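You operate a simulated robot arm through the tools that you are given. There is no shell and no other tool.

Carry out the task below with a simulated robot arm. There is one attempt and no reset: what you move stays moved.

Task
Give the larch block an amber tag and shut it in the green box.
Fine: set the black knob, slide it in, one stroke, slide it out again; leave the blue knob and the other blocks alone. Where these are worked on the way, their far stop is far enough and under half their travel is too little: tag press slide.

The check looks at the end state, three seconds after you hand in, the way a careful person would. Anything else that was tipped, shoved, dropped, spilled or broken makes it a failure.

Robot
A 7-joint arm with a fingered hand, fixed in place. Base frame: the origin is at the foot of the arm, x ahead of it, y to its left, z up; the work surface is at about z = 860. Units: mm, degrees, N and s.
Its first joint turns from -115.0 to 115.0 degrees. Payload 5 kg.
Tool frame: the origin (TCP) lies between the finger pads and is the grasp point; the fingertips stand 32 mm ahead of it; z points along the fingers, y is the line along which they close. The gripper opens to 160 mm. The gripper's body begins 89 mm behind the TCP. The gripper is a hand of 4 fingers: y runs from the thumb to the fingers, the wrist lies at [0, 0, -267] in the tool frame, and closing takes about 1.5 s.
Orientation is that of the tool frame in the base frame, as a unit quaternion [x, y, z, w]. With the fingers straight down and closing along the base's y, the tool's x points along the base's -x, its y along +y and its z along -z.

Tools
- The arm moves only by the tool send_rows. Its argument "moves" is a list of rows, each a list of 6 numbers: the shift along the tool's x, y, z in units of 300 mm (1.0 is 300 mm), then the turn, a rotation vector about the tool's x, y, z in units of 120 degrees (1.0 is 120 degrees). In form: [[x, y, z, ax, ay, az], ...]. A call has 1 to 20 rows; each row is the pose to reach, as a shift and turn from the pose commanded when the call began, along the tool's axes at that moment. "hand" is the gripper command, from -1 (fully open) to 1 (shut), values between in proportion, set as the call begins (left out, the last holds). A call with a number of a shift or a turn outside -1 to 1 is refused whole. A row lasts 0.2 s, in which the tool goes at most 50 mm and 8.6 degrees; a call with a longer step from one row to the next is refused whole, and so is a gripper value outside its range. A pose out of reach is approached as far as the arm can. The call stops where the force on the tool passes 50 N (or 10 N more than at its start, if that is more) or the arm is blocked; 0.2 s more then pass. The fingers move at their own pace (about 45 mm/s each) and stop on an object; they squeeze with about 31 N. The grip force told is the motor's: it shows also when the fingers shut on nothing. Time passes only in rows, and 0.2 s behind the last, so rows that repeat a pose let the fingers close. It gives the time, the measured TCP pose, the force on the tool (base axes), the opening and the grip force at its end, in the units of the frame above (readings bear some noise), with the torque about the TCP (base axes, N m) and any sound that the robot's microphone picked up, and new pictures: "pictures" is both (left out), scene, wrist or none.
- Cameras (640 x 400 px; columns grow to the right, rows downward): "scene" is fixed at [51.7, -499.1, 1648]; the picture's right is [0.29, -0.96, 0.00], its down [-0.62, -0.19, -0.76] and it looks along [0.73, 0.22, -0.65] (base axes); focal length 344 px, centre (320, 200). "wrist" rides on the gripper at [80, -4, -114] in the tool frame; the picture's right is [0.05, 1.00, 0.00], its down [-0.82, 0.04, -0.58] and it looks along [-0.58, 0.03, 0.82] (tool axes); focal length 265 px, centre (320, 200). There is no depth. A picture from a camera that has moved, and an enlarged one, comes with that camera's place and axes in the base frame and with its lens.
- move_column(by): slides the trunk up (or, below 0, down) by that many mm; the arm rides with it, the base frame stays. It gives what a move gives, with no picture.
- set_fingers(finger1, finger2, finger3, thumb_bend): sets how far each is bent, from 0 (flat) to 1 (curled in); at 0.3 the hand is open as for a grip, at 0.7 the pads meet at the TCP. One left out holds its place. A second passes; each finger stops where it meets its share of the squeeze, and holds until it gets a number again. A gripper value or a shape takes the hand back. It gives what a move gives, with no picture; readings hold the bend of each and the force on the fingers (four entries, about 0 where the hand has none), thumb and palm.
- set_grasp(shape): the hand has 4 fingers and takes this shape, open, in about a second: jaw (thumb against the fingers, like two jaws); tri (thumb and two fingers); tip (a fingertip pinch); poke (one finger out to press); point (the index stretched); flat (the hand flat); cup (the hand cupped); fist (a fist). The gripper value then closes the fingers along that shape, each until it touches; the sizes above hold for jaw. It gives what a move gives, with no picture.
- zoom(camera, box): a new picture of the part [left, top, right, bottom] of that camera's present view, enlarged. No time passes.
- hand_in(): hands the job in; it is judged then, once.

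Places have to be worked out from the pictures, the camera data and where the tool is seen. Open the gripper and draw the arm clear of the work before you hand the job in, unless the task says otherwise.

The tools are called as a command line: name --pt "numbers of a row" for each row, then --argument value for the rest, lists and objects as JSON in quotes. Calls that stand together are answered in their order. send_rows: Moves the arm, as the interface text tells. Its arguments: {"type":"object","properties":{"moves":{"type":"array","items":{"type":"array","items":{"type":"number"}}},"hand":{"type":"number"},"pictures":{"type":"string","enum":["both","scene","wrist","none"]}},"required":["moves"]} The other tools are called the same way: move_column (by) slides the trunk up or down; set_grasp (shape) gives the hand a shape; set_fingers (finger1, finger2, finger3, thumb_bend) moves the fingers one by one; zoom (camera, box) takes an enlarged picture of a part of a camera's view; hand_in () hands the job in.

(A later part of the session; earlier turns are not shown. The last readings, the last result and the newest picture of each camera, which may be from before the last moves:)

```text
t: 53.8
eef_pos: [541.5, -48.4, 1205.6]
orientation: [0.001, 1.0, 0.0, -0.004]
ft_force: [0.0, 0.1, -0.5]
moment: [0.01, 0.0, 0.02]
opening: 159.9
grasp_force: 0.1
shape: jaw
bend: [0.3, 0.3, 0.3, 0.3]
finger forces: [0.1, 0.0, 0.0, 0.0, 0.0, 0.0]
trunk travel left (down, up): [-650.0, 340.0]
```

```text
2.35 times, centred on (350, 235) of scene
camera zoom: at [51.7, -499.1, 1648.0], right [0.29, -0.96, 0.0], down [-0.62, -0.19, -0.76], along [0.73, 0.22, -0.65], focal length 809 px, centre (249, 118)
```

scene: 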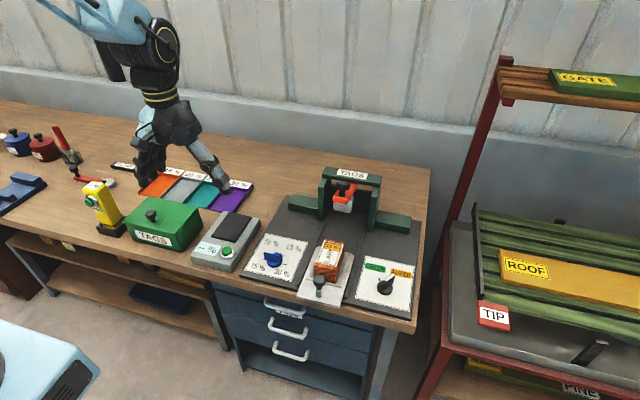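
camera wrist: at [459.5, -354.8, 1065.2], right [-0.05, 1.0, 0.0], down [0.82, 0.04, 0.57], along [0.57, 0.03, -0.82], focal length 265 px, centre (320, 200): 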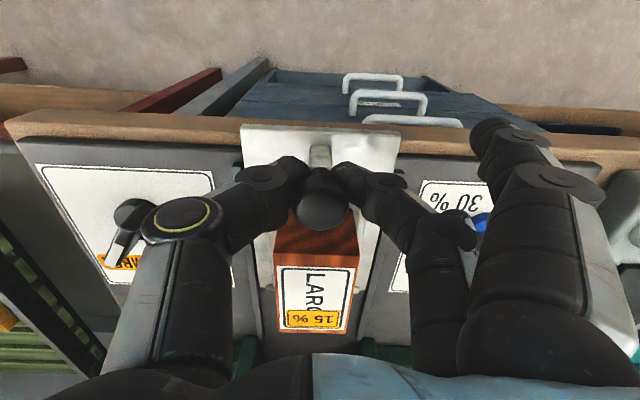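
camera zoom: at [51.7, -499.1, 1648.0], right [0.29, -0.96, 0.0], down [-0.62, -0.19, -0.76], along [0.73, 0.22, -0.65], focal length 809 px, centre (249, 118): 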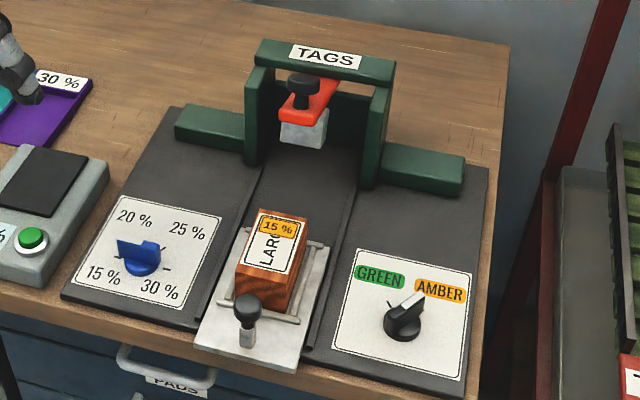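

The tagged block is back out front. Now I move over the green box to inspect its lid for hinges.

send_rows --pt "0.02 0.15 0 0 0 0" --pt "0.04 0.3 0 0 0 0" --pt "0.06 0.45 0 0 0 0" --pt "0.08 0.6 0 0 0 0" --pt "0.1 0.73 0 0 0 0" --pictures "wrist"

zoom --camera "wrist" --box '[220, 60, 440, 200]'

zoom --camera "scene" --box '[110, 180, 220, 260]'

```text
t: 55.0
eef_pos: [512.1, 172.5, 1208.1]
orientation: [0.001, 1.0, 0.0, -0.003]
ft_force: [0.2, 0.8, -0.4]
moment: [0.01, 0.01, -0.01]
opening: 160.0
grasp_force: 0.1
shape: jaw
bend: [0.3, 0.3, 0.3, 0.3]
finger forces: [0.0, 0.0, 0.0, 0.0, 0.0, 0.1]
trunk travel left (down, up): [-650.0, 340.0]
camera wrist: at [431.4, 167.5, 1322.3], right [-0.05, 1.0, 0.0], down [0.82, 0.04, 0.57], along [0.57, 0.03, -0.82], focal length 265 px, centre (320, 200)
```

wrist: 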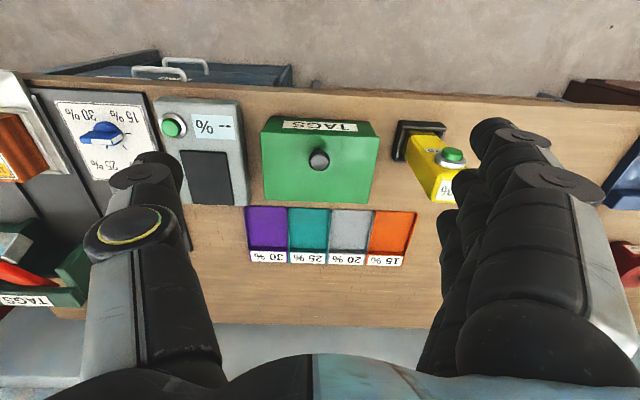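

```text
2.86 times, centred on (330, 130) of wrist
camera zoom: at [431.4, 167.5, 1322.3], right [-0.05, 1.0, 0.0], down [0.82, 0.04, 0.57], along [0.57, 0.03, -0.82], focal length 758 px, centre (291, 400)
```

zoom: 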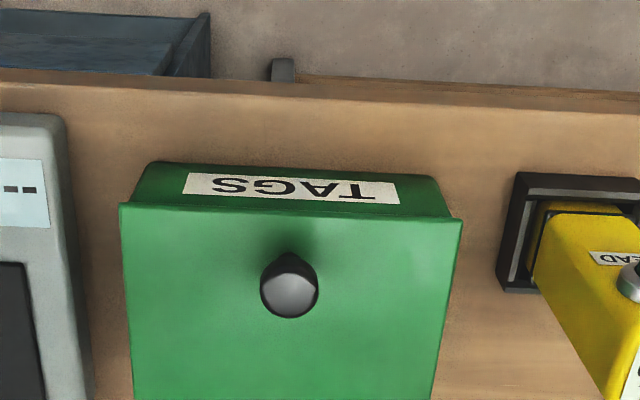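

```text
5.00 times, centred on (165, 220) of scene
camera zoom: at [51.7, -499.1, 1648.0], right [0.29, -0.96, 0.0], down [-0.62, -0.19, -0.76], along [0.73, 0.22, -0.65], focal length 1720 px, centre (1095, 100)
```

zoom: 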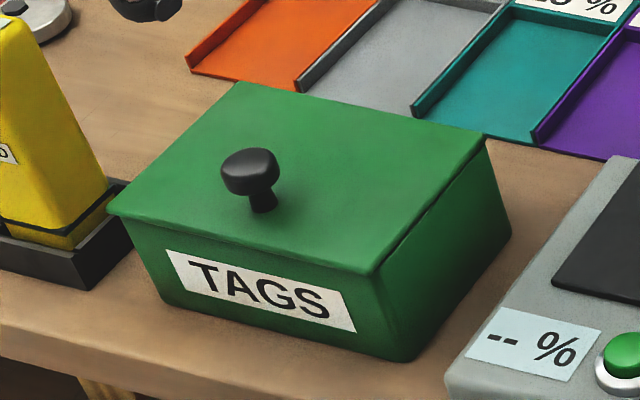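

The lid spans x 577–700 and y 86–264, with its knob near the front edge at about (605,175,974). That means a rear hinge near x 697. I'll pinch the knob with finger 2 and the thumb, with fingers 1 and 3 flat beyond the lid's edge, and swing it on the arc; first I approach from above.

set_fingers --finger1 0.0 --finger2 0.3 --finger3 0.0 --thumb_bend 0.3

send_rows --pt "-0.06 0.002 0.11 0 0 0" --pt "-0.12 0.004 0.22 0 0 0" --pt "-0.18 0.006 0.33 0 0 0" --pt "-0.24 0.008 0.45 0 0 0" --pt "-0.31 0.01 0.56 0 0 0" --pt "-0.31 0.01 0.56 0 0 0"

zoom --camera "scene" --box '[70, 130, 230, 260]'

```text
t: 56.0
eef_pos: [512.0, 171.3, 1206.9]
orientation: [0.0, 1.0, 0.0, -0.003]
ft_force: [0.0, 0.5, 0.0]
moment: [0.0, 0.03, 0.0]
opening: 206.5
grasp_force: 0.0
shape: fingers
bend: [0.0, 0.3, 0.0, 0.3]
finger forces: [0.0, 0.0, 0.0, 0.1, 0.1, 0.0]
trunk travel left (down, up): [-650.0, 340.0]
```

```text
t: 57.4
eef_pos: [603.8, 172.8, 1040.4]
orientation: [0.0, 1.0, 0.0, -0.003]
ft_force: [-0.6, 0.5, 0.4]
moment: [-0.02, 0.01, 0.0]
opening: 206.6
grasp_force: 0.0
shape: fingers
bend: [0.0, 0.3, 0.0, 0.3]
finger forces: [0.0, 0.0, 0.0, 0.1, 0.0, 0.0]
trunk travel left (down, up): [-650.0, 340.0]
camera wrist: at [523.1, 169.3, 1153.8], right [-0.05, 1.0, 0.0], down [0.82, 0.04, 0.57], along [0.57, 0.03, -0.82], focal length 265 px, centre (320, 200)
```

scene: 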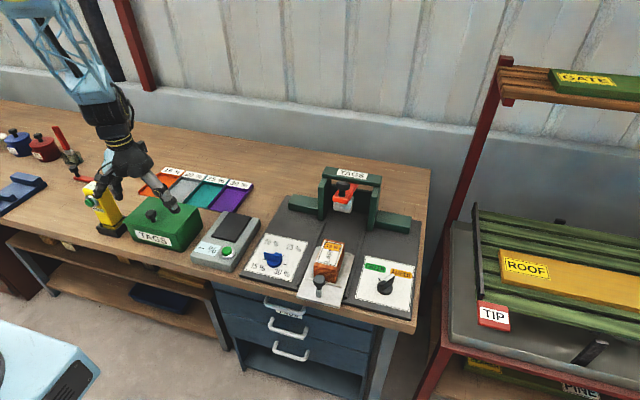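
wrist: 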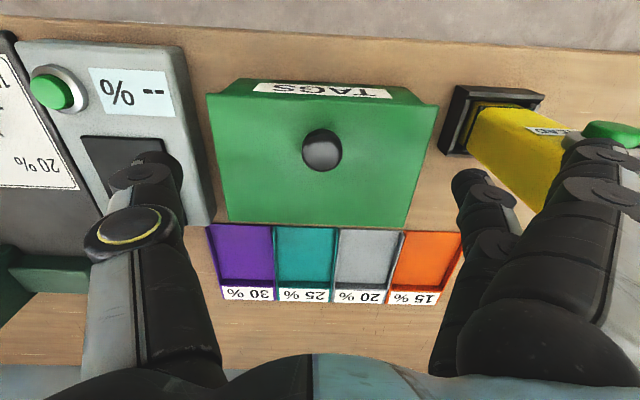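

```text
3.08 times, centred on (150, 195) of scene
camera zoom: at [51.7, -499.1, 1648.0], right [0.29, -0.96, 0.0], down [-0.62, -0.19, -0.76], along [0.73, 0.22, -0.65], focal length 1058 px, centre (843, 215)
```

zoom: 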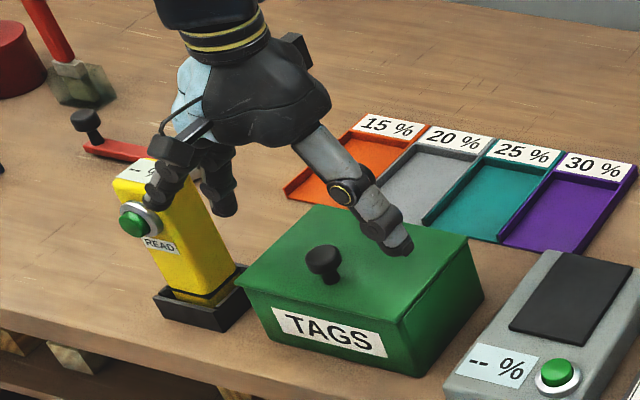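

The flat fingers come near the yellow reader, which stands tall at about y 328. I zoom in to judge the clearance before going lower.

zoom --camera "wrist" --box '[420, 60, 640, 240]'

zoom --camera "scene" --box '[75, 150, 155, 240]'

```text
2.22 times, centred on (530, 150) of wrist
camera zoom: at [523.1, 169.3, 1153.8], right [-0.05, 1.0, 0.0], down [0.82, 0.04, 0.57], along [0.57, 0.03, -0.82], focal length 590 px, centre (-147, 311)
```

zoom: 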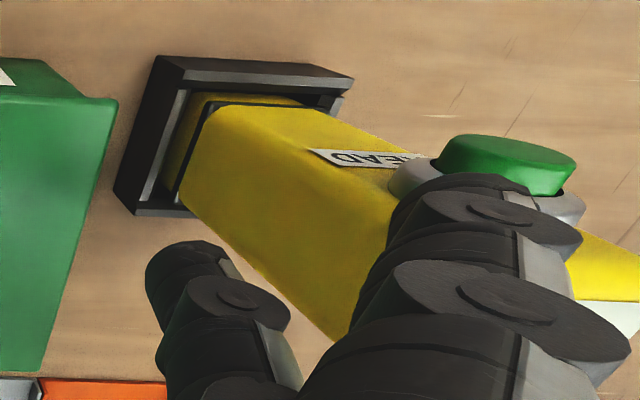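

```text
4.44 times, centred on (115, 195) of scene
camera zoom: at [51.7, -499.1, 1648.0], right [0.29, -0.96, 0.0], down [-0.62, -0.19, -0.76], along [0.73, 0.22, -0.65], focal length 1529 px, centre (1231, 222)
```

zoom: 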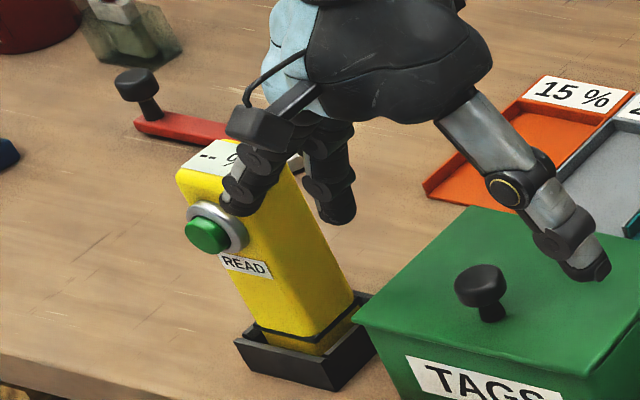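

The flat fingers would graze the reader. I rise straight up and turn the hand 180° about vertical so the flat fingers point the other way, over the low scale; first a 90° turn at height.

send_rows --pt "0 0 -0.1 0 0 0" --pt "0 0 -0.22 0 0 0" --pt "0 0 -0.36 0 0 0" --pt "0 0 -0.5 0 0 0" --pt "0 0 -0.64 0 0 0" --pt "0 0 -0.75 0 0 0.05" --pt "0 0 -0.75 0 0 0.12" --pt "0 0 -0.75 0 0 0.19" --pt "0 0 -0.75 0 0 0.26" --pt "0 0 -0.75 0 0 0.33" --pt "0 0 -0.75 0 0 0.4" --pt "0 0 -0.75 0 0 0.47" --pt "0 0 -0.75 0 0 0.54" --pt "0 0 -0.75 0 0 0.61" --pt "0 0 -0.75 0 0 0.68" --pt "0 0 -0.75 0 0 0.75" --pt "0 0 -0.75 0 0 0.75" --pictures "scene"

```text
t: 61.0
eef_pos: [605.3, 173.2, 1263.5]
orientation: [0.707, 0.707, -0.003, -0.003]
ft_force: [-0.2, -0.9, 0.4]
moment: [0.01, 0.06, 0.05]
opening: 206.6
grasp_force: 0.0
shape: fingers
bend: [0.0, 0.3, 0.0, 0.3]
finger forces: [0.1, 0.0, 0.1, 0.1, 0.1, 0.0]
trunk travel left (down, up): [-650.0, 340.0]
```

scene: 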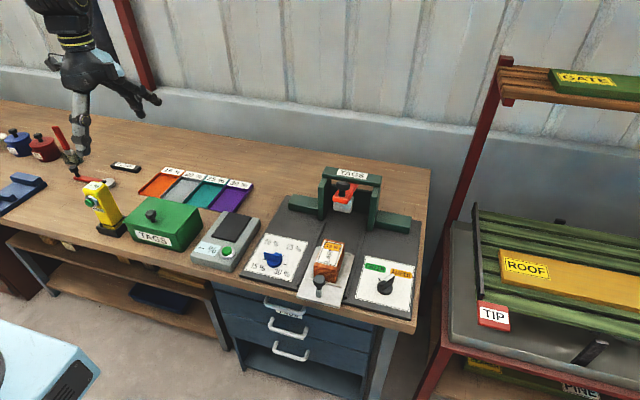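

The first 90° went through cleanly. I turn the remaining 90°.

send_rows --pt "0 0 0 0 0 0.07" --pt "0 0 0 0 0 0.14" --pt "0 0 0 0 0 0.21" --pt "0 0 0 0 0 0.28" --pt "0 0 0 0 0 0.35" --pt "0 0 0 0 0 0.42" --pt "0 0 0 0 0 0.49" --pt "0 0 0 0 0 0.56" --pt "0 0 0 0 0 0.63" --pt "0 0 0 0 0 0.7" --pt "0 0 0 0 0 0.75" --pt "0 0 0 0 0 0.75" --pictures "both"

```text
t: 63.6
eef_pos: [604.3, 172.6, 1264.1]
orientation: [1.0, -0.001, -0.004, 0.0]
ft_force: [-0.5, -0.5, 0.5]
moment: [0.03, -0.01, -0.02]
opening: 206.7
grasp_force: 0.0
shape: fingers
bend: [0.0, 0.3, 0.0, 0.3]
finger forces: [0.0, 0.0, 0.0, 0.0, 0.1, 0.1]
trunk travel left (down, up): [-650.0, 340.0]
camera wrist: at [685.6, 176.9, 1376.9], right [0.05, -1.0, 0.0], down [-0.81, -0.04, 0.58], along [-0.58, -0.03, -0.81], focal length 265 px, centre (320, 200)
```

scene: 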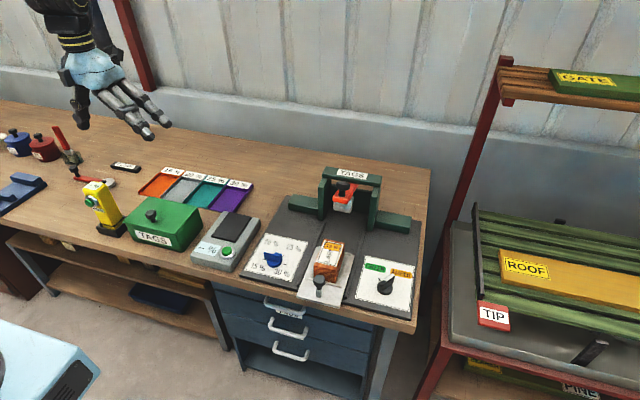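
wrist: 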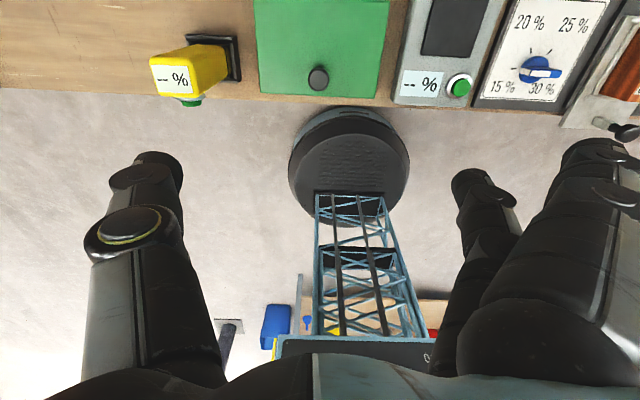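

The hand is now turned around, thumb toward the reader and well clear of it. I lower over the lid knob to z about 1010.

send_rows --pt "0.003 -0.007 0.14 0 0 0" --pt "0.003 -0.007 0.28 0 0 0" --pt "0.003 -0.007 0.42 0 0 0" --pt "0.003 -0.007 0.56 0 0 0" --pt "0.003 -0.007 0.7 0 0 0" --pt "0.003 -0.007 0.8 0 0 0" --pt "0.003 -0.007 0.847 0 0 0"

zoom --camera "scene" --box '[80, 140, 240, 260]'

```text
t: 65.2
eef_pos: [605.2, 175.9, 1010.7]
orientation: [1.0, 0.0, -0.004, 0.0]
ft_force: [0.2, 0.8, 0.3]
moment: [0.01, -0.01, 0.0]
opening: 206.6
grasp_force: 0.1
shape: fingers
bend: [0.0, 0.3, 0.0, 0.3]
finger forces: [0.0, 0.0, 0.0, 0.0, 0.0, 0.0]
trunk travel left (down, up): [-650.0, 340.0]
camera wrist: at [685.2, 179.6, 1122.9], right [0.05, -1.0, 0.0], down [-0.81, -0.04, 0.58], along [-0.58, -0.03, -0.81], focal length 265 px, centre (320, 200)
```

scene: 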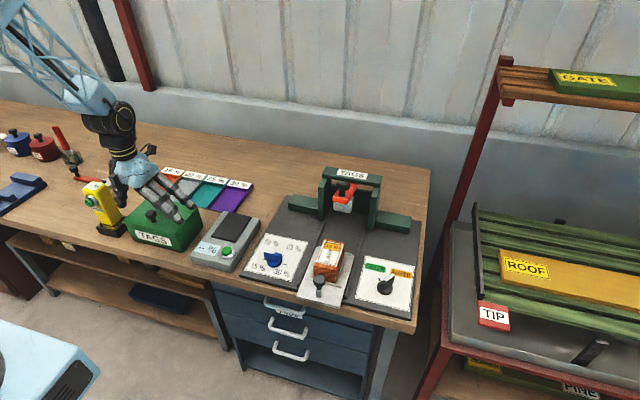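
wrist: 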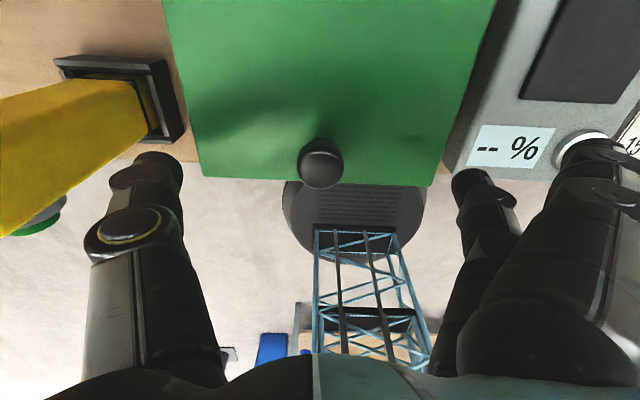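

```text
3.33 times, centred on (160, 200) of scene
camera zoom: at [51.7, -499.1, 1648.0], right [0.29, -0.96, 0.0], down [-0.62, -0.19, -0.76], along [0.73, 0.22, -0.65], focal length 1147 px, centre (853, 200)
```

zoom: 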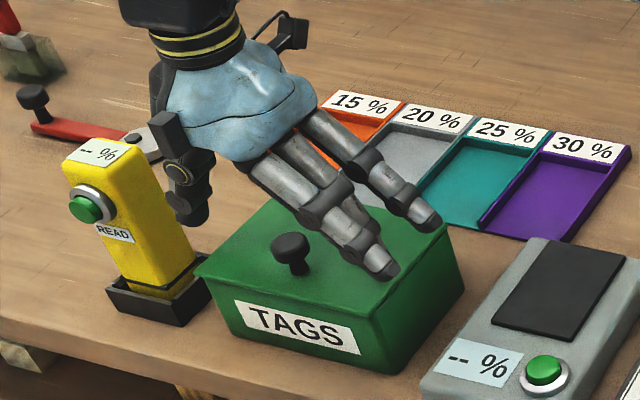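

The cap is centred at (607,176). I half-close finger 2 and the thumb, lower to z about 984, then pinch.

set_fingers --finger2 0.5 --thumb_bend 0.5

send_rows --pt "0.005 0 0.03 0 0 0" --pt "0.005 0 0.06 0 0 0" --pt "0.005 0 0.088 0 0 0" --pictures "none"

set_fingers --finger2 0.8 --thumb_bend 0.8

zoom --camera "wrist" --box '[0, 0, 640, 400]'

zoom --camera "scene" --box '[80, 140, 240, 260]'

```text
t: 66.2
eef_pos: [604.9, 175.7, 1009.4]
orientation: [1.0, -0.001, -0.004, 0.0]
ft_force: [0.0, -0.2, -0.5]
moment: [-0.04, 0.02, 0.0]
opening: 168.5
grasp_force: 0.1
shape: fingers
bend: [0.0, 0.5, 0.0, 0.5]
finger forces: [0.1, 0.1, 0.0, 0.1, 0.0, 0.1]
trunk travel left (down, up): [-650.0, 340.0]
```

```text
t: 67.0
eef_pos: [606.0, 174.8, 986.1]
orientation: [1.0, 0.0, -0.002, -0.001]
ft_force: [-3.8, -1.8, 30.1]
moment: [0.58, -0.02, 0.14]
opening: 168.4
grasp_force: 15.4
shape: fingers
bend: [0.0, 0.5, 0.0, 0.5]
finger forces: [0.0, 10.4, 0.1, 0.0, 19.9, 0.0]
trunk travel left (down, up): [-650.0, 340.0]
```

```text
t: 68.0
eef_pos: [604.6, 175.7, 982.7]
orientation: [1.0, -0.001, -0.005, -0.001]
ft_force: [-0.9, 0.2, -0.4]
moment: [-0.18, 0.18, -0.05]
opening: 127.8
grasp_force: 28.0
shape: fingers
bend: [0.0, 0.73, 0.0, 0.71]
finger forces: [0.1, 22.6, 0.1, 0.0, 33.1, 0.1]
trunk travel left (down, up): [-650.0, 340.0]
```

```text
1.00 times, centred on (320, 200) of wrist (not enlarged: the box is as wide or as high as the picture)
camera zoom: at [685.8, 179.1, 1096.2], right [0.05, -1.0, 0.0], down [-0.81, -0.04, 0.58], along [-0.58, -0.03, -0.81], focal length 265 px, centre (320, 200)
```

zoom: 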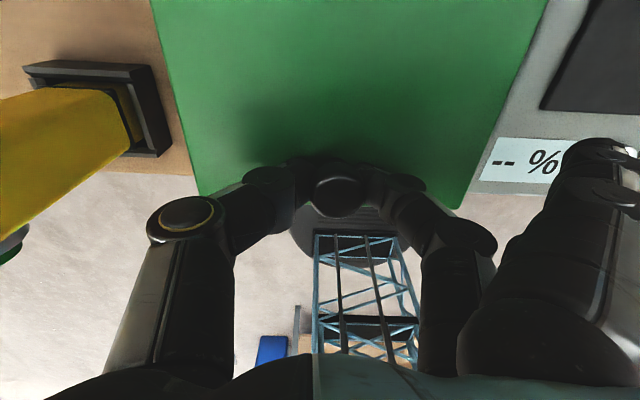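

```text
3.33 times, centred on (160, 200) of scene
camera zoom: at [51.7, -499.1, 1648.0], right [0.29, -0.96, 0.0], down [-0.62, -0.19, -0.76], along [0.73, 0.22, -0.65], focal length 1147 px, centre (853, 200)
```

zoom: 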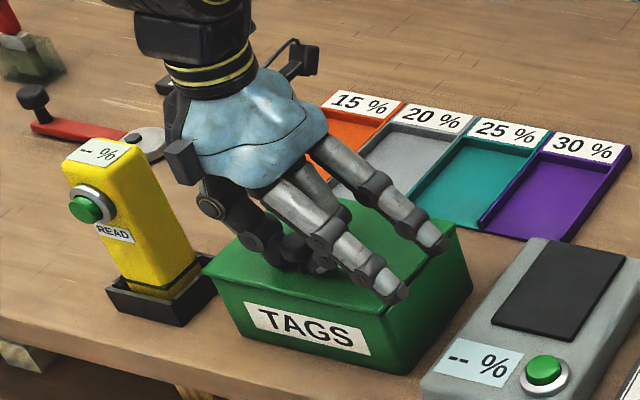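

The cap is firmly pinched (28 N); the light box nudged a few millimetres as the pinch centred. I lift along the first 10° of the hinge arc and check whether only the lid moves.

send_rows --pt "0.005 0 -0.013 0 0 0" --pt "0.01 0 -0.027 0 0 0" --pt "0.016 0 -0.04 0 0 0" --pt "0.022 0 -0.052 0 0 0"

zoom --camera "scene" --box '[80, 140, 240, 260]'

```text
t: 69.0
eef_pos: [612.4, 175.4, 999.6]
orientation: [1.0, 0.0, -0.003, 0.001]
ft_force: [0.4, -0.3, -2.5]
moment: [-0.08, 0.21, -0.02]
opening: 128.0
grasp_force: 28.1
shape: fingers
bend: [0.0, 0.73, 0.0, 0.71]
finger forces: [0.0, 23.0, 0.0, 0.1, 33.0, 0.0]
trunk travel left (down, up): [-650.0, 340.0]
camera wrist: at [692.4, 179.5, 1112.4], right [0.05, -1.0, 0.0], down [-0.81, -0.04, 0.58], along [-0.58, -0.03, -0.81], focal length 265 px, centre (320, 200)
```

scene: 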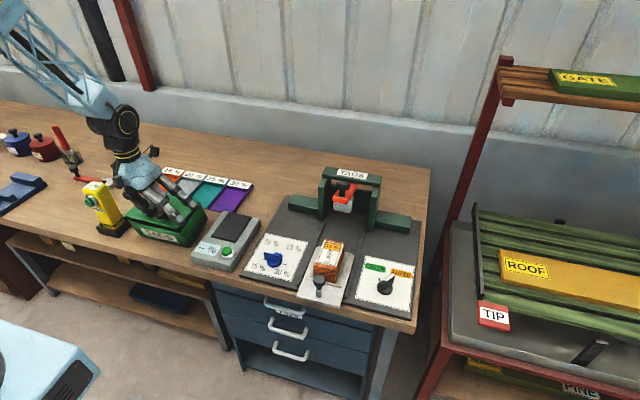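
wrist: 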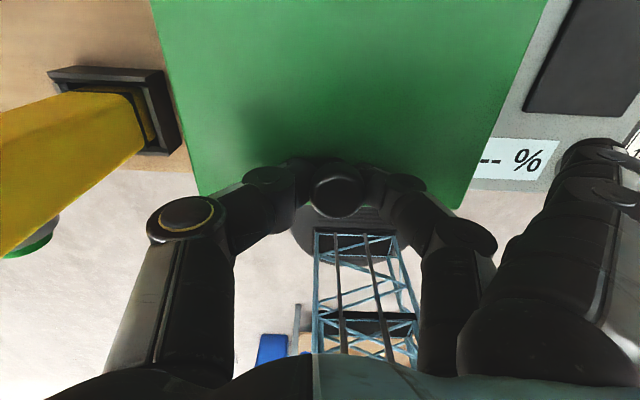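

```text
3.33 times, centred on (160, 200) of scene
camera zoom: at [51.7, -499.1, 1648.0], right [0.29, -0.96, 0.0], down [-0.62, -0.19, -0.76], along [0.73, 0.22, -0.65], focal length 1147 px, centre (853, 200)
```

zoom: 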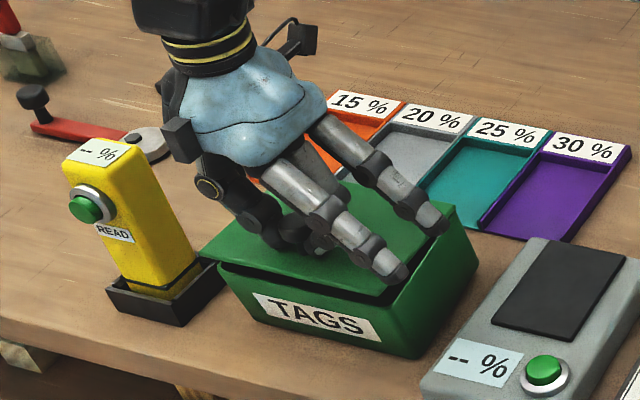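

The lid front has lifted, but the box also looks slightly shifted, so I zoom in to see whether it is sliding or tilting.

zoom --camera "scene" --box '[110, 180, 230, 260]'

```text
5.00 times, centred on (170, 220) of scene
camera zoom: at [51.7, -499.1, 1648.0], right [0.29, -0.96, 0.0], down [-0.62, -0.19, -0.76], along [0.73, 0.22, -0.65], focal length 1720 px, centre (1070, 100)
```

zoom: 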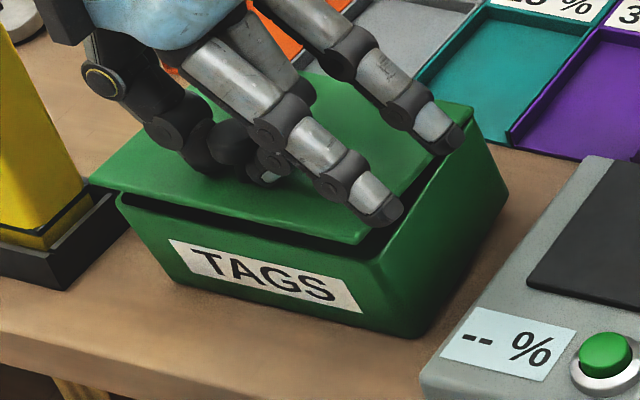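

zoom --camera "scene" --box '[165, 195, 225, 255]'

zoom --camera "scene" --box '[115, 205, 195, 260]'

```text
6.67 times, centred on (195, 225) of scene
camera zoom: at [51.7, -499.1, 1648.0], right [0.29, -0.96, 0.0], down [-0.62, -0.19, -0.76], along [0.73, 0.22, -0.65], focal length 2293 px, centre (1153, 33)
```

zoom: 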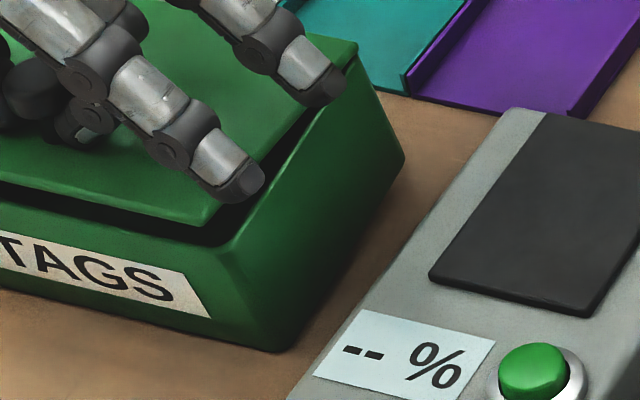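

```text
7.27 times, centred on (155, 232) of scene
camera zoom: at [51.7, -499.1, 1648.0], right [0.29, -0.96, 0.0], down [-0.62, -0.19, -0.76], along [0.73, 0.22, -0.65], focal length 2502 px, centre (1520, -36)
```

zoom: 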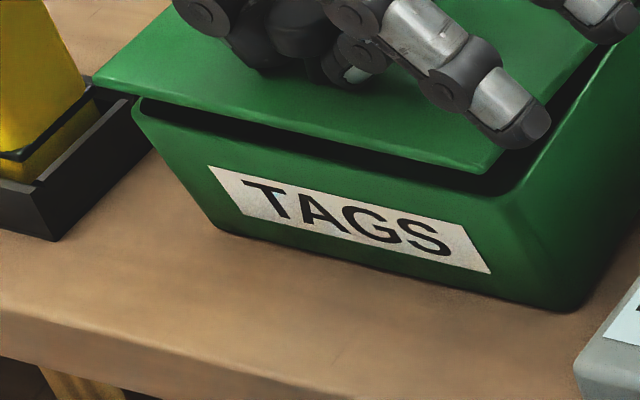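

The box's rear has been raised about 16 mm: the tight pinch kept the lid from pivoting, so the light box hung on its hinge. I lower back the same way, and will re-hold the knob loosely so it can turn between the fingertips.

send_rows --pt "-0.004 0 0.01 0 0 0" --pt "-0.009 0 0.021 0 0 0" --pt "-0.014 0 0.032 0 0 0" --pt "-0.018 0 0.042 0 0 0" --pt "-0.022 0 0.052 0 0 0" --pt "-0.022 0 0.052 0 0 0" --pictures "wrist"

zoom --camera "scene" --box '[110, 180, 230, 260]'

```text
t: 70.4
eef_pos: [606.5, 175.8, 983.3]
orientation: [1.0, -0.001, -0.003, -0.001]
ft_force: [-0.1, 0.3, -2.0]
moment: [-0.13, 0.07, 0.06]
opening: 127.7
grasp_force: 28.7
shape: fingers
bend: [0.0, 0.73, 0.0, 0.71]
finger forces: [0.0, 25.9, 0.0, 0.1, 30.8, 0.1]
trunk travel left (down, up): [-650.0, 340.0]
camera wrist: at [685.9, 179.5, 1096.4], right [0.05, -1.0, 0.0], down [-0.81, -0.04, 0.58], along [-0.58, -0.03, -0.81], focal length 265 px, centre (320, 200)
```

wrist: 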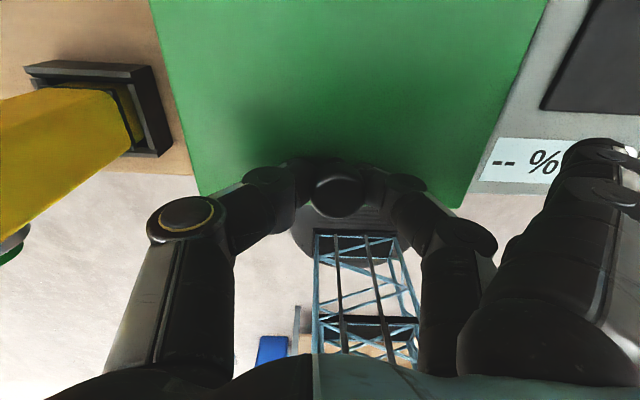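

```text
5.00 times, centred on (170, 220) of scene
camera zoom: at [51.7, -499.1, 1648.0], right [0.29, -0.96, 0.0], down [-0.62, -0.19, -0.76], along [0.73, 0.22, -0.65], focal length 1720 px, centre (1070, 100)
```

zoom: 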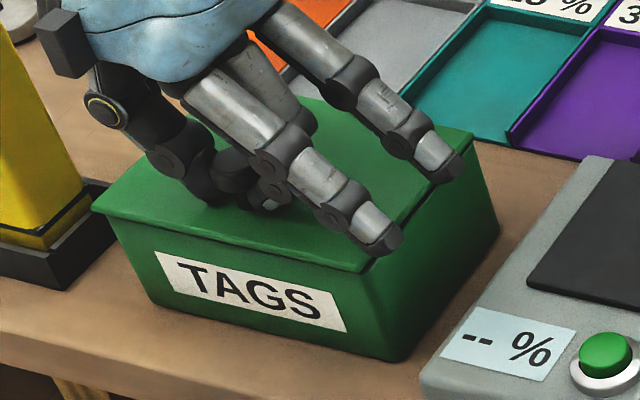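

The box is back flat, in line except for about 7 mm toward -y. I ease the pinch so that the knob can pivot.

set_fingers --finger2 0.74 --thumb_bend 0.72

```text
t: 71.4
eef_pos: [606.5, 176.3, 983.5]
orientation: [1.0, -0.001, -0.003, 0.0]
ft_force: [-0.5, -0.2, -2.1]
moment: [0.05, 0.14, 0.03]
opening: 130.8
grasp_force: 20.5
shape: fingers
bend: [0.0, 0.72, 0.0, 0.7]
finger forces: [0.1, 15.8, 0.1, 0.1, 25.1, 0.0]
trunk travel left (down, up): [-650.0, 340.0]
```

Force is still 20 N, so I back the fingers off a little more.

set_fingers --finger2 0.715 --thumb_bend 0.695

```text
t: 72.4
eef_pos: [606.0, 175.5, 984.6]
orientation: [1.0, 0.0, -0.003, 0.0]
ft_force: [0.3, -0.8, 0.0]
moment: [0.09, -0.03, -0.04]
opening: 134.8
grasp_force: 12.3
shape: fingers
bend: [0.0, 0.68, 0.0, 0.68]
finger forces: [0.0, 13.5, 0.1, 0.0, 11.3, 0.0]
trunk travel left (down, up): [-650.0, 340.0]
```

set_fingers --finger2 0.69 --thumb_bend 0.68

zoom --camera "wrist" --box '[220, 120, 440, 260]'

```text
t: 73.4
eef_pos: [605.5, 175.3, 983.7]
orientation: [1.0, 0.0, -0.003, 0.0]
ft_force: [-0.1, -1.0, 0.2]
moment: [0.03, -0.06, -0.04]
opening: 135.7
grasp_force: 10.1
shape: fingers
bend: [0.0, 0.66, 0.0, 0.67]
finger forces: [0.1, 13.3, 0.1, 0.1, 6.2, 0.0]
trunk travel left (down, up): [-650.0, 340.0]
```

```text
2.86 times, centred on (330, 190) of wrist
camera zoom: at [685.8, 179.3, 1096.5], right [0.05, -1.0, 0.0], down [-0.81, -0.04, 0.58], along [-0.58, -0.03, -0.81], focal length 758 px, centre (291, 229)
```

zoom: 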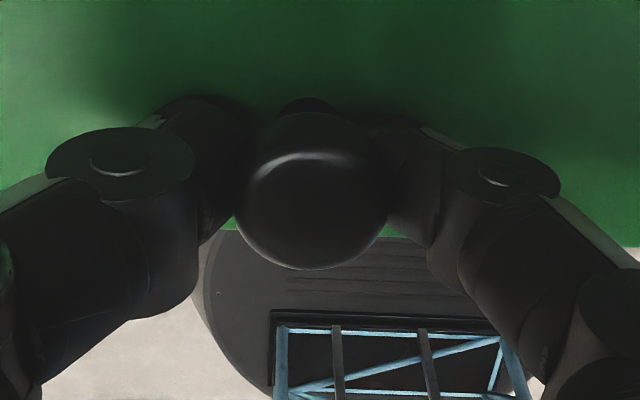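

Fingertips cage the knob with about 10 N. Now I swing the hand together with the lid, leaning it back 20° along the hinge arc so the box stays put.

send_rows --pt "0.0067 0 -0.0132 0 -0.0208 0" --pt "0.0133 0 -0.0263 0 -0.0417 0" --pt "0.021 0 -0.0388 0 -0.0625 0" --pt "0.029 0 -0.0513 0 -0.0833 0" --pt "0.038 0 -0.063 0 -0.1042 0" --pt "0.0467 0 -0.0747 0 -0.125 0" --pt "0.0565 0 -0.0857 0 -0.1458 0" --pt "0.0663 0 -0.0967 0 -0.1667 0"

zoom --camera "scene" --box '[110, 170, 230, 260]'

```text
t: 75.2
eef_pos: [625.2, 175.3, 1011.7]
orientation: [0.984, -0.001, -0.177, 0.0]
ft_force: [1.3, -0.4, -0.2]
moment: [0.05, -0.09, 0.01]
opening: 136.0
grasp_force: 9.0
shape: fingers
bend: [0.0, 0.66, 0.0, 0.67]
finger forces: [0.0, 10.2, 0.0, 0.1, 7.5, 0.1]
trunk travel left (down, up): [-650.0, 340.0]
camera wrist: at [739.7, 179.3, 1090.6], right [0.05, -1.0, -0.02], down [-0.56, -0.04, 0.83], along [-0.83, -0.03, -0.56], focal length 265 px, centre (320, 200)
```

scene: 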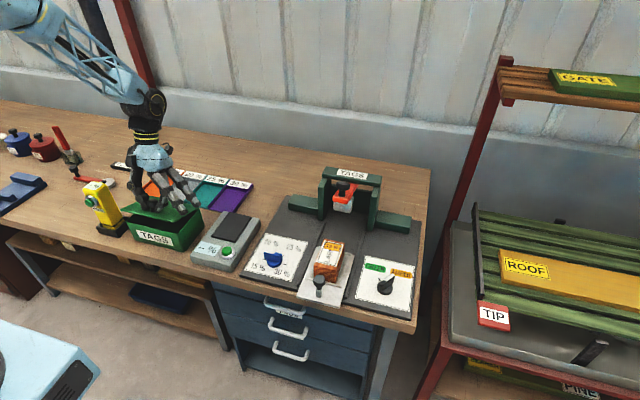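
wrist: 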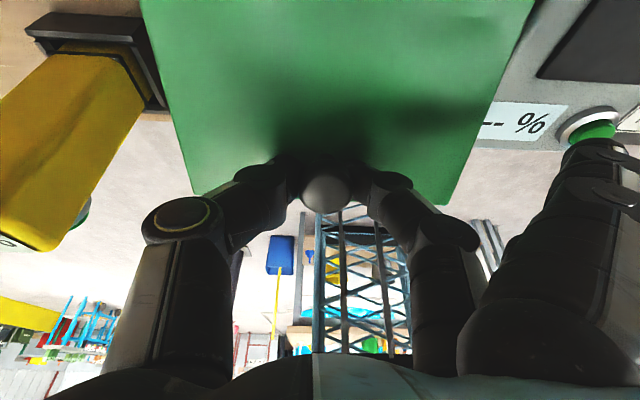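

```text
4.44 times, centred on (170, 215) of scene
camera zoom: at [51.7, -499.1, 1648.0], right [0.29, -0.96, 0.0], down [-0.62, -0.19, -0.76], along [0.73, 0.22, -0.65], focal length 1529 px, centre (987, 133)
```

zoom: 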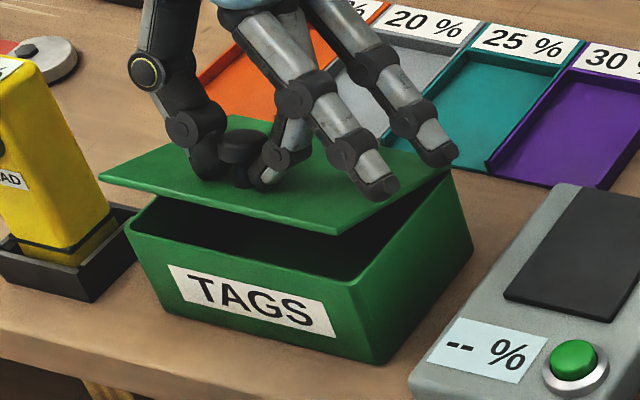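

The lid swings open and the box stays flat. I repeat the same relative arc for another 25°, to about 45°.

send_rows --pt "0.0067 0 -0.0132 0 -0.0208 0" --pt "0.0133 0 -0.0263 0 -0.0417 0" --pt "0.021 0 -0.0388 0 -0.0625 0" --pt "0.029 0 -0.0513 0 -0.0833 0" --pt "0.038 0 -0.063 0 -0.1042 0" --pt "0.0467 0 -0.0747 0 -0.125 0" --pt "0.0565 0 -0.0857 0 -0.1458 0" --pt "0.0663 0 -0.0967 0 -0.1667 0" --pt "0.077 0 -0.107 0 -0.1875 0" --pt "0.0878 0 -0.1164 0 -0.2083 0"

zoom --camera "scene" --box '[110, 150, 230, 260]'

```text
t: 77.4
eef_pos: [662.2, 174.1, 1035.5]
orientation: [0.922, 0.0, -0.387, 0.0]
ft_force: [-1.6, -1.0, 4.0]
moment: [-0.01, 0.0, -0.02]
opening: 136.2
grasp_force: 11.2
shape: fingers
bend: [0.0, 0.66, 0.0, 0.67]
finger forces: [0.0, 13.0, 0.0, 0.0, 8.9, 0.0]
trunk travel left (down, up): [-650.0, 340.0]
camera wrist: at [798.7, 179.2, 1058.5], right [0.04, -1.0, -0.04], down [-0.16, -0.04, 0.99], along [-0.99, -0.03, -0.16], focal length 265 px, centre (320, 200)
```

scene: 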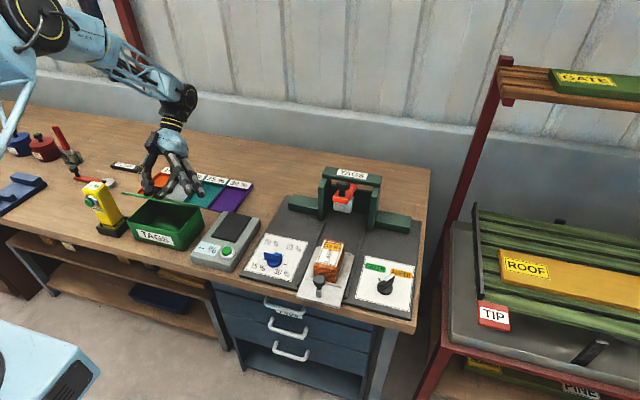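
wrist: 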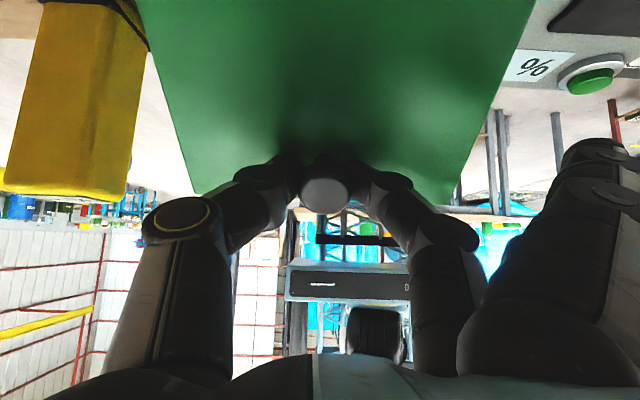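

```text
3.64 times, centred on (170, 205) of scene
camera zoom: at [51.7, -499.1, 1648.0], right [0.29, -0.96, 0.0], down [-0.62, -0.19, -0.76], along [0.73, 0.22, -0.65], focal length 1251 px, centre (866, 182)
```

zoom: 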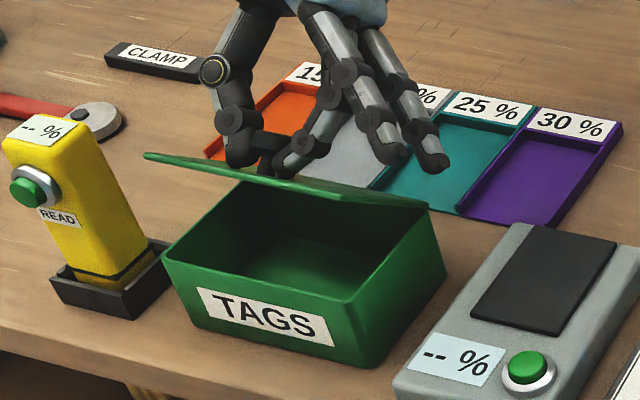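

The lid stands at about 45° with the box undisturbed. I carry on along the arc by another 20°.

send_rows --pt "0.0067 0 -0.0132 0 -0.0208 0" --pt "0.0133 0 -0.0263 0 -0.0417 0" --pt "0.021 0 -0.0388 0 -0.0625 0" --pt "0.029 0 -0.0513 0 -0.0833 0" --pt "0.038 0 -0.063 0 -0.1042 0" --pt "0.0467 0 -0.0747 0 -0.125 0" --pt "0.0565 0 -0.0857 0 -0.1458 0" --pt "0.0663 0 -0.0967 0 -0.1667 0"

zoom --camera "scene" --box '[110, 150, 230, 260]'

```text
t: 79.2
eef_pos: [693.3, 176.6, 1041.6]
orientation: [0.853, 0.001, -0.522, 0.0]
ft_force: [0.0, 0.3, -2.0]
moment: [-0.04, 0.0, -0.05]
opening: 137.8
grasp_force: 9.4
shape: fingers
bend: [0.0, 0.66, 0.0, 0.67]
finger forces: [0.1, 14.3, 0.1, 0.1, 4.7, 0.1]
out of reach, approached as far as the arm can: row 8
trunk travel left (down, up): [-650.0, 340.0]
camera wrist: at [829.6, 181.0, 1021.8], right [0.02, -1.0, -0.05], down [0.14, -0.04, 0.99], along [-0.99, -0.03, 0.14], focal length 265 px, centre (320, 200)
```

scene: 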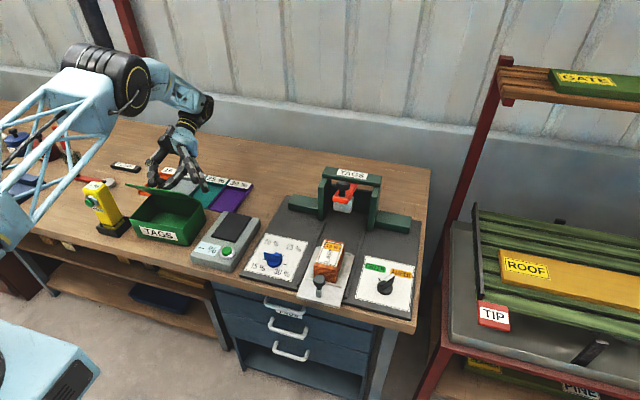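
wrist: 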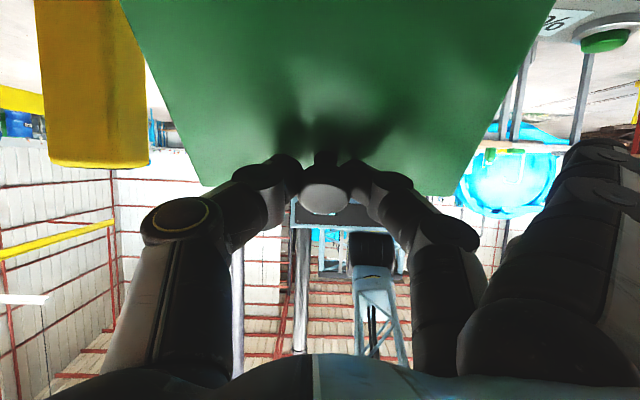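

```text
3.64 times, centred on (170, 205) of scene
camera zoom: at [51.7, -499.1, 1648.0], right [0.29, -0.96, 0.0], down [-0.62, -0.19, -0.76], along [0.73, 0.22, -0.65], focal length 1251 px, centre (866, 182)
```

zoom: 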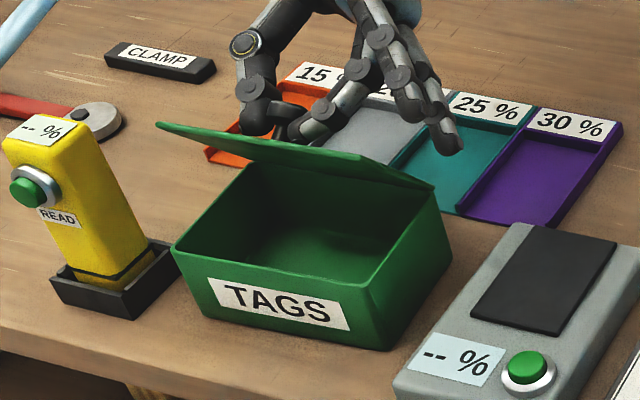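

The arm reached its limit at a lean of about 63°. The box may have shifted a little, so I look closer at the lid angle and the box base.

zoom --camera "scene" --box '[130, 180, 210, 250]'

```text
5.71 times, centred on (170, 215) of scene
camera zoom: at [51.7, -499.1, 1648.0], right [0.29, -0.96, 0.0], down [-0.62, -0.19, -0.76], along [0.73, 0.22, -0.65], focal length 1966 px, centre (1177, 114)
```

zoom: 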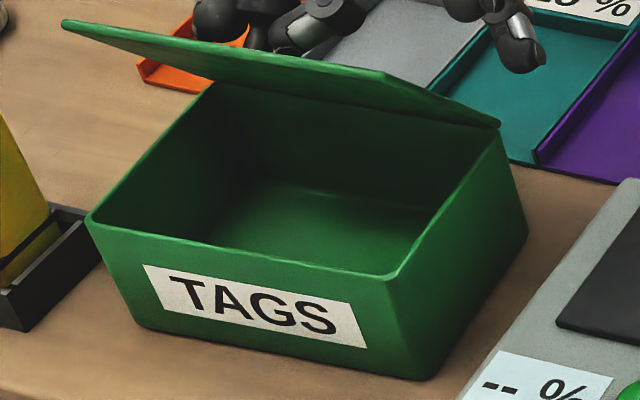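

The lid stands at about 52° and the hand has pivoted on the knob, dragging the box about 20 mm back. Before going further I loosen the fingers slightly, still caging the stem, to see whether the lid stays where it is or sags.

set_fingers --finger2 0.64 --thumb_bend 0.64

zoom --camera "scene" --box '[130, 160, 210, 250]'

zoom --camera "wrist" --box '[220, 120, 440, 260]'

```text
t: 80.2
eef_pos: [692.5, 175.3, 1042.2]
orientation: [0.853, -0.001, -0.522, -0.001]
ft_force: [-0.6, -1.0, -0.5]
moment: [0.01, 0.02, 0.02]
opening: 140.7
grasp_force: 0.2
shape: fingers
bend: [0.0, 0.64, 0.0, 0.64]
finger forces: [0.0, 0.5, 0.1, 0.0, 0.0, 0.1]
trunk travel left (down, up): [-650.0, 340.0]
```

```text
4.44 times, centred on (170, 205) of scene
camera zoom: at [51.7, -499.1, 1648.0], right [0.29, -0.96, 0.0], down [-0.62, -0.19, -0.76], along [0.73, 0.22, -0.65], focal length 1529 px, centre (987, 178)
```

zoom: 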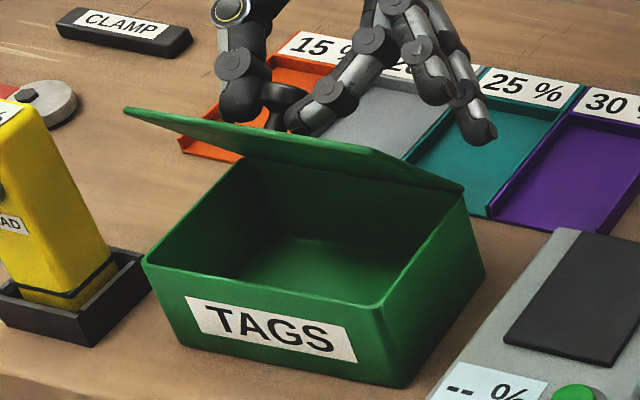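

```text
2.86 times, centred on (330, 190) of wrist
camera zoom: at [829.7, 179.2, 1022.4], right [0.02, -1.0, -0.05], down [0.14, -0.04, 0.99], along [-0.99, -0.03, 0.14], focal length 758 px, centre (291, 229)
```

zoom: 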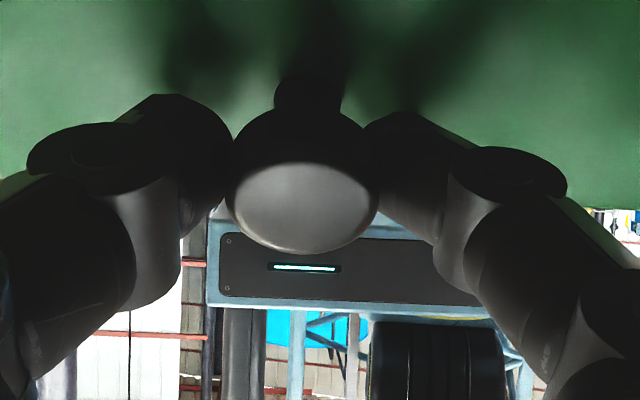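

Finger forces are near zero and the lid has not moved. I open a little more to see whether it holds by itself.

set_fingers --finger2 0.58 --thumb_bend 0.58

zoom --camera "scene" --box '[130, 160, 210, 250]'

zoom --camera "wrist" --box '[220, 120, 440, 260]'

```text
t: 81.2
eef_pos: [693.3, 176.1, 1042.0]
orientation: [0.853, -0.001, -0.523, -0.001]
ft_force: [0.0, -0.5, 0.7]
moment: [0.0, 0.0, 0.02]
opening: 153.6
grasp_force: 0.0
shape: fingers
bend: [0.0, 0.57, 0.0, 0.57]
finger forces: [0.0, 0.0, 0.1, 0.1, 0.1, 0.1]
trunk travel left (down, up): [-650.0, 340.0]
```

```text
4.44 times, centred on (170, 205) of scene
camera zoom: at [51.7, -499.1, 1648.0], right [0.29, -0.96, 0.0], down [-0.62, -0.19, -0.76], along [0.73, 0.22, -0.65], focal length 1529 px, centre (987, 178)
```

zoom: 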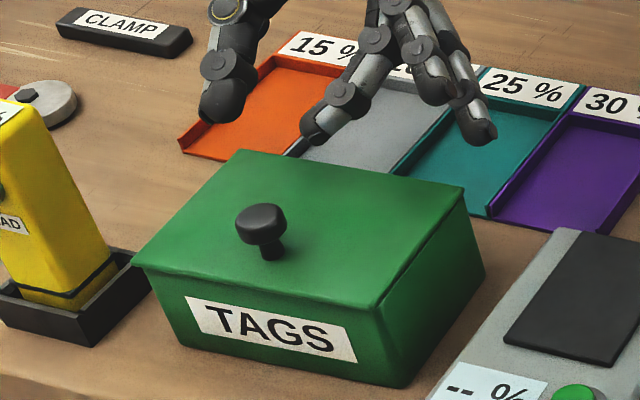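

```text
2.86 times, centred on (330, 190) of wrist
camera zoom: at [829.7, 179.2, 1022.4], right [0.02, -1.0, -0.05], down [0.14, -0.04, 0.99], along [-0.99, -0.03, 0.14], focal length 758 px, centre (291, 229)
```

zoom: 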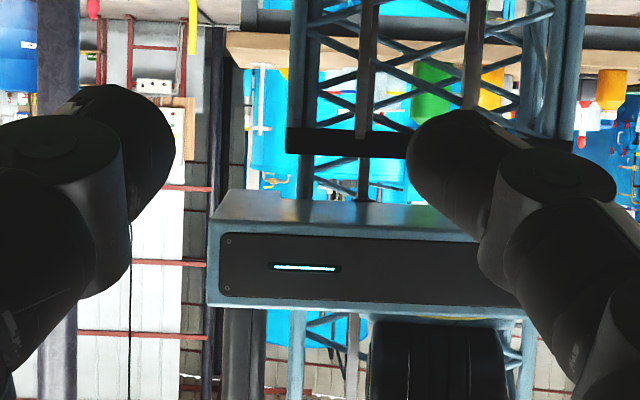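

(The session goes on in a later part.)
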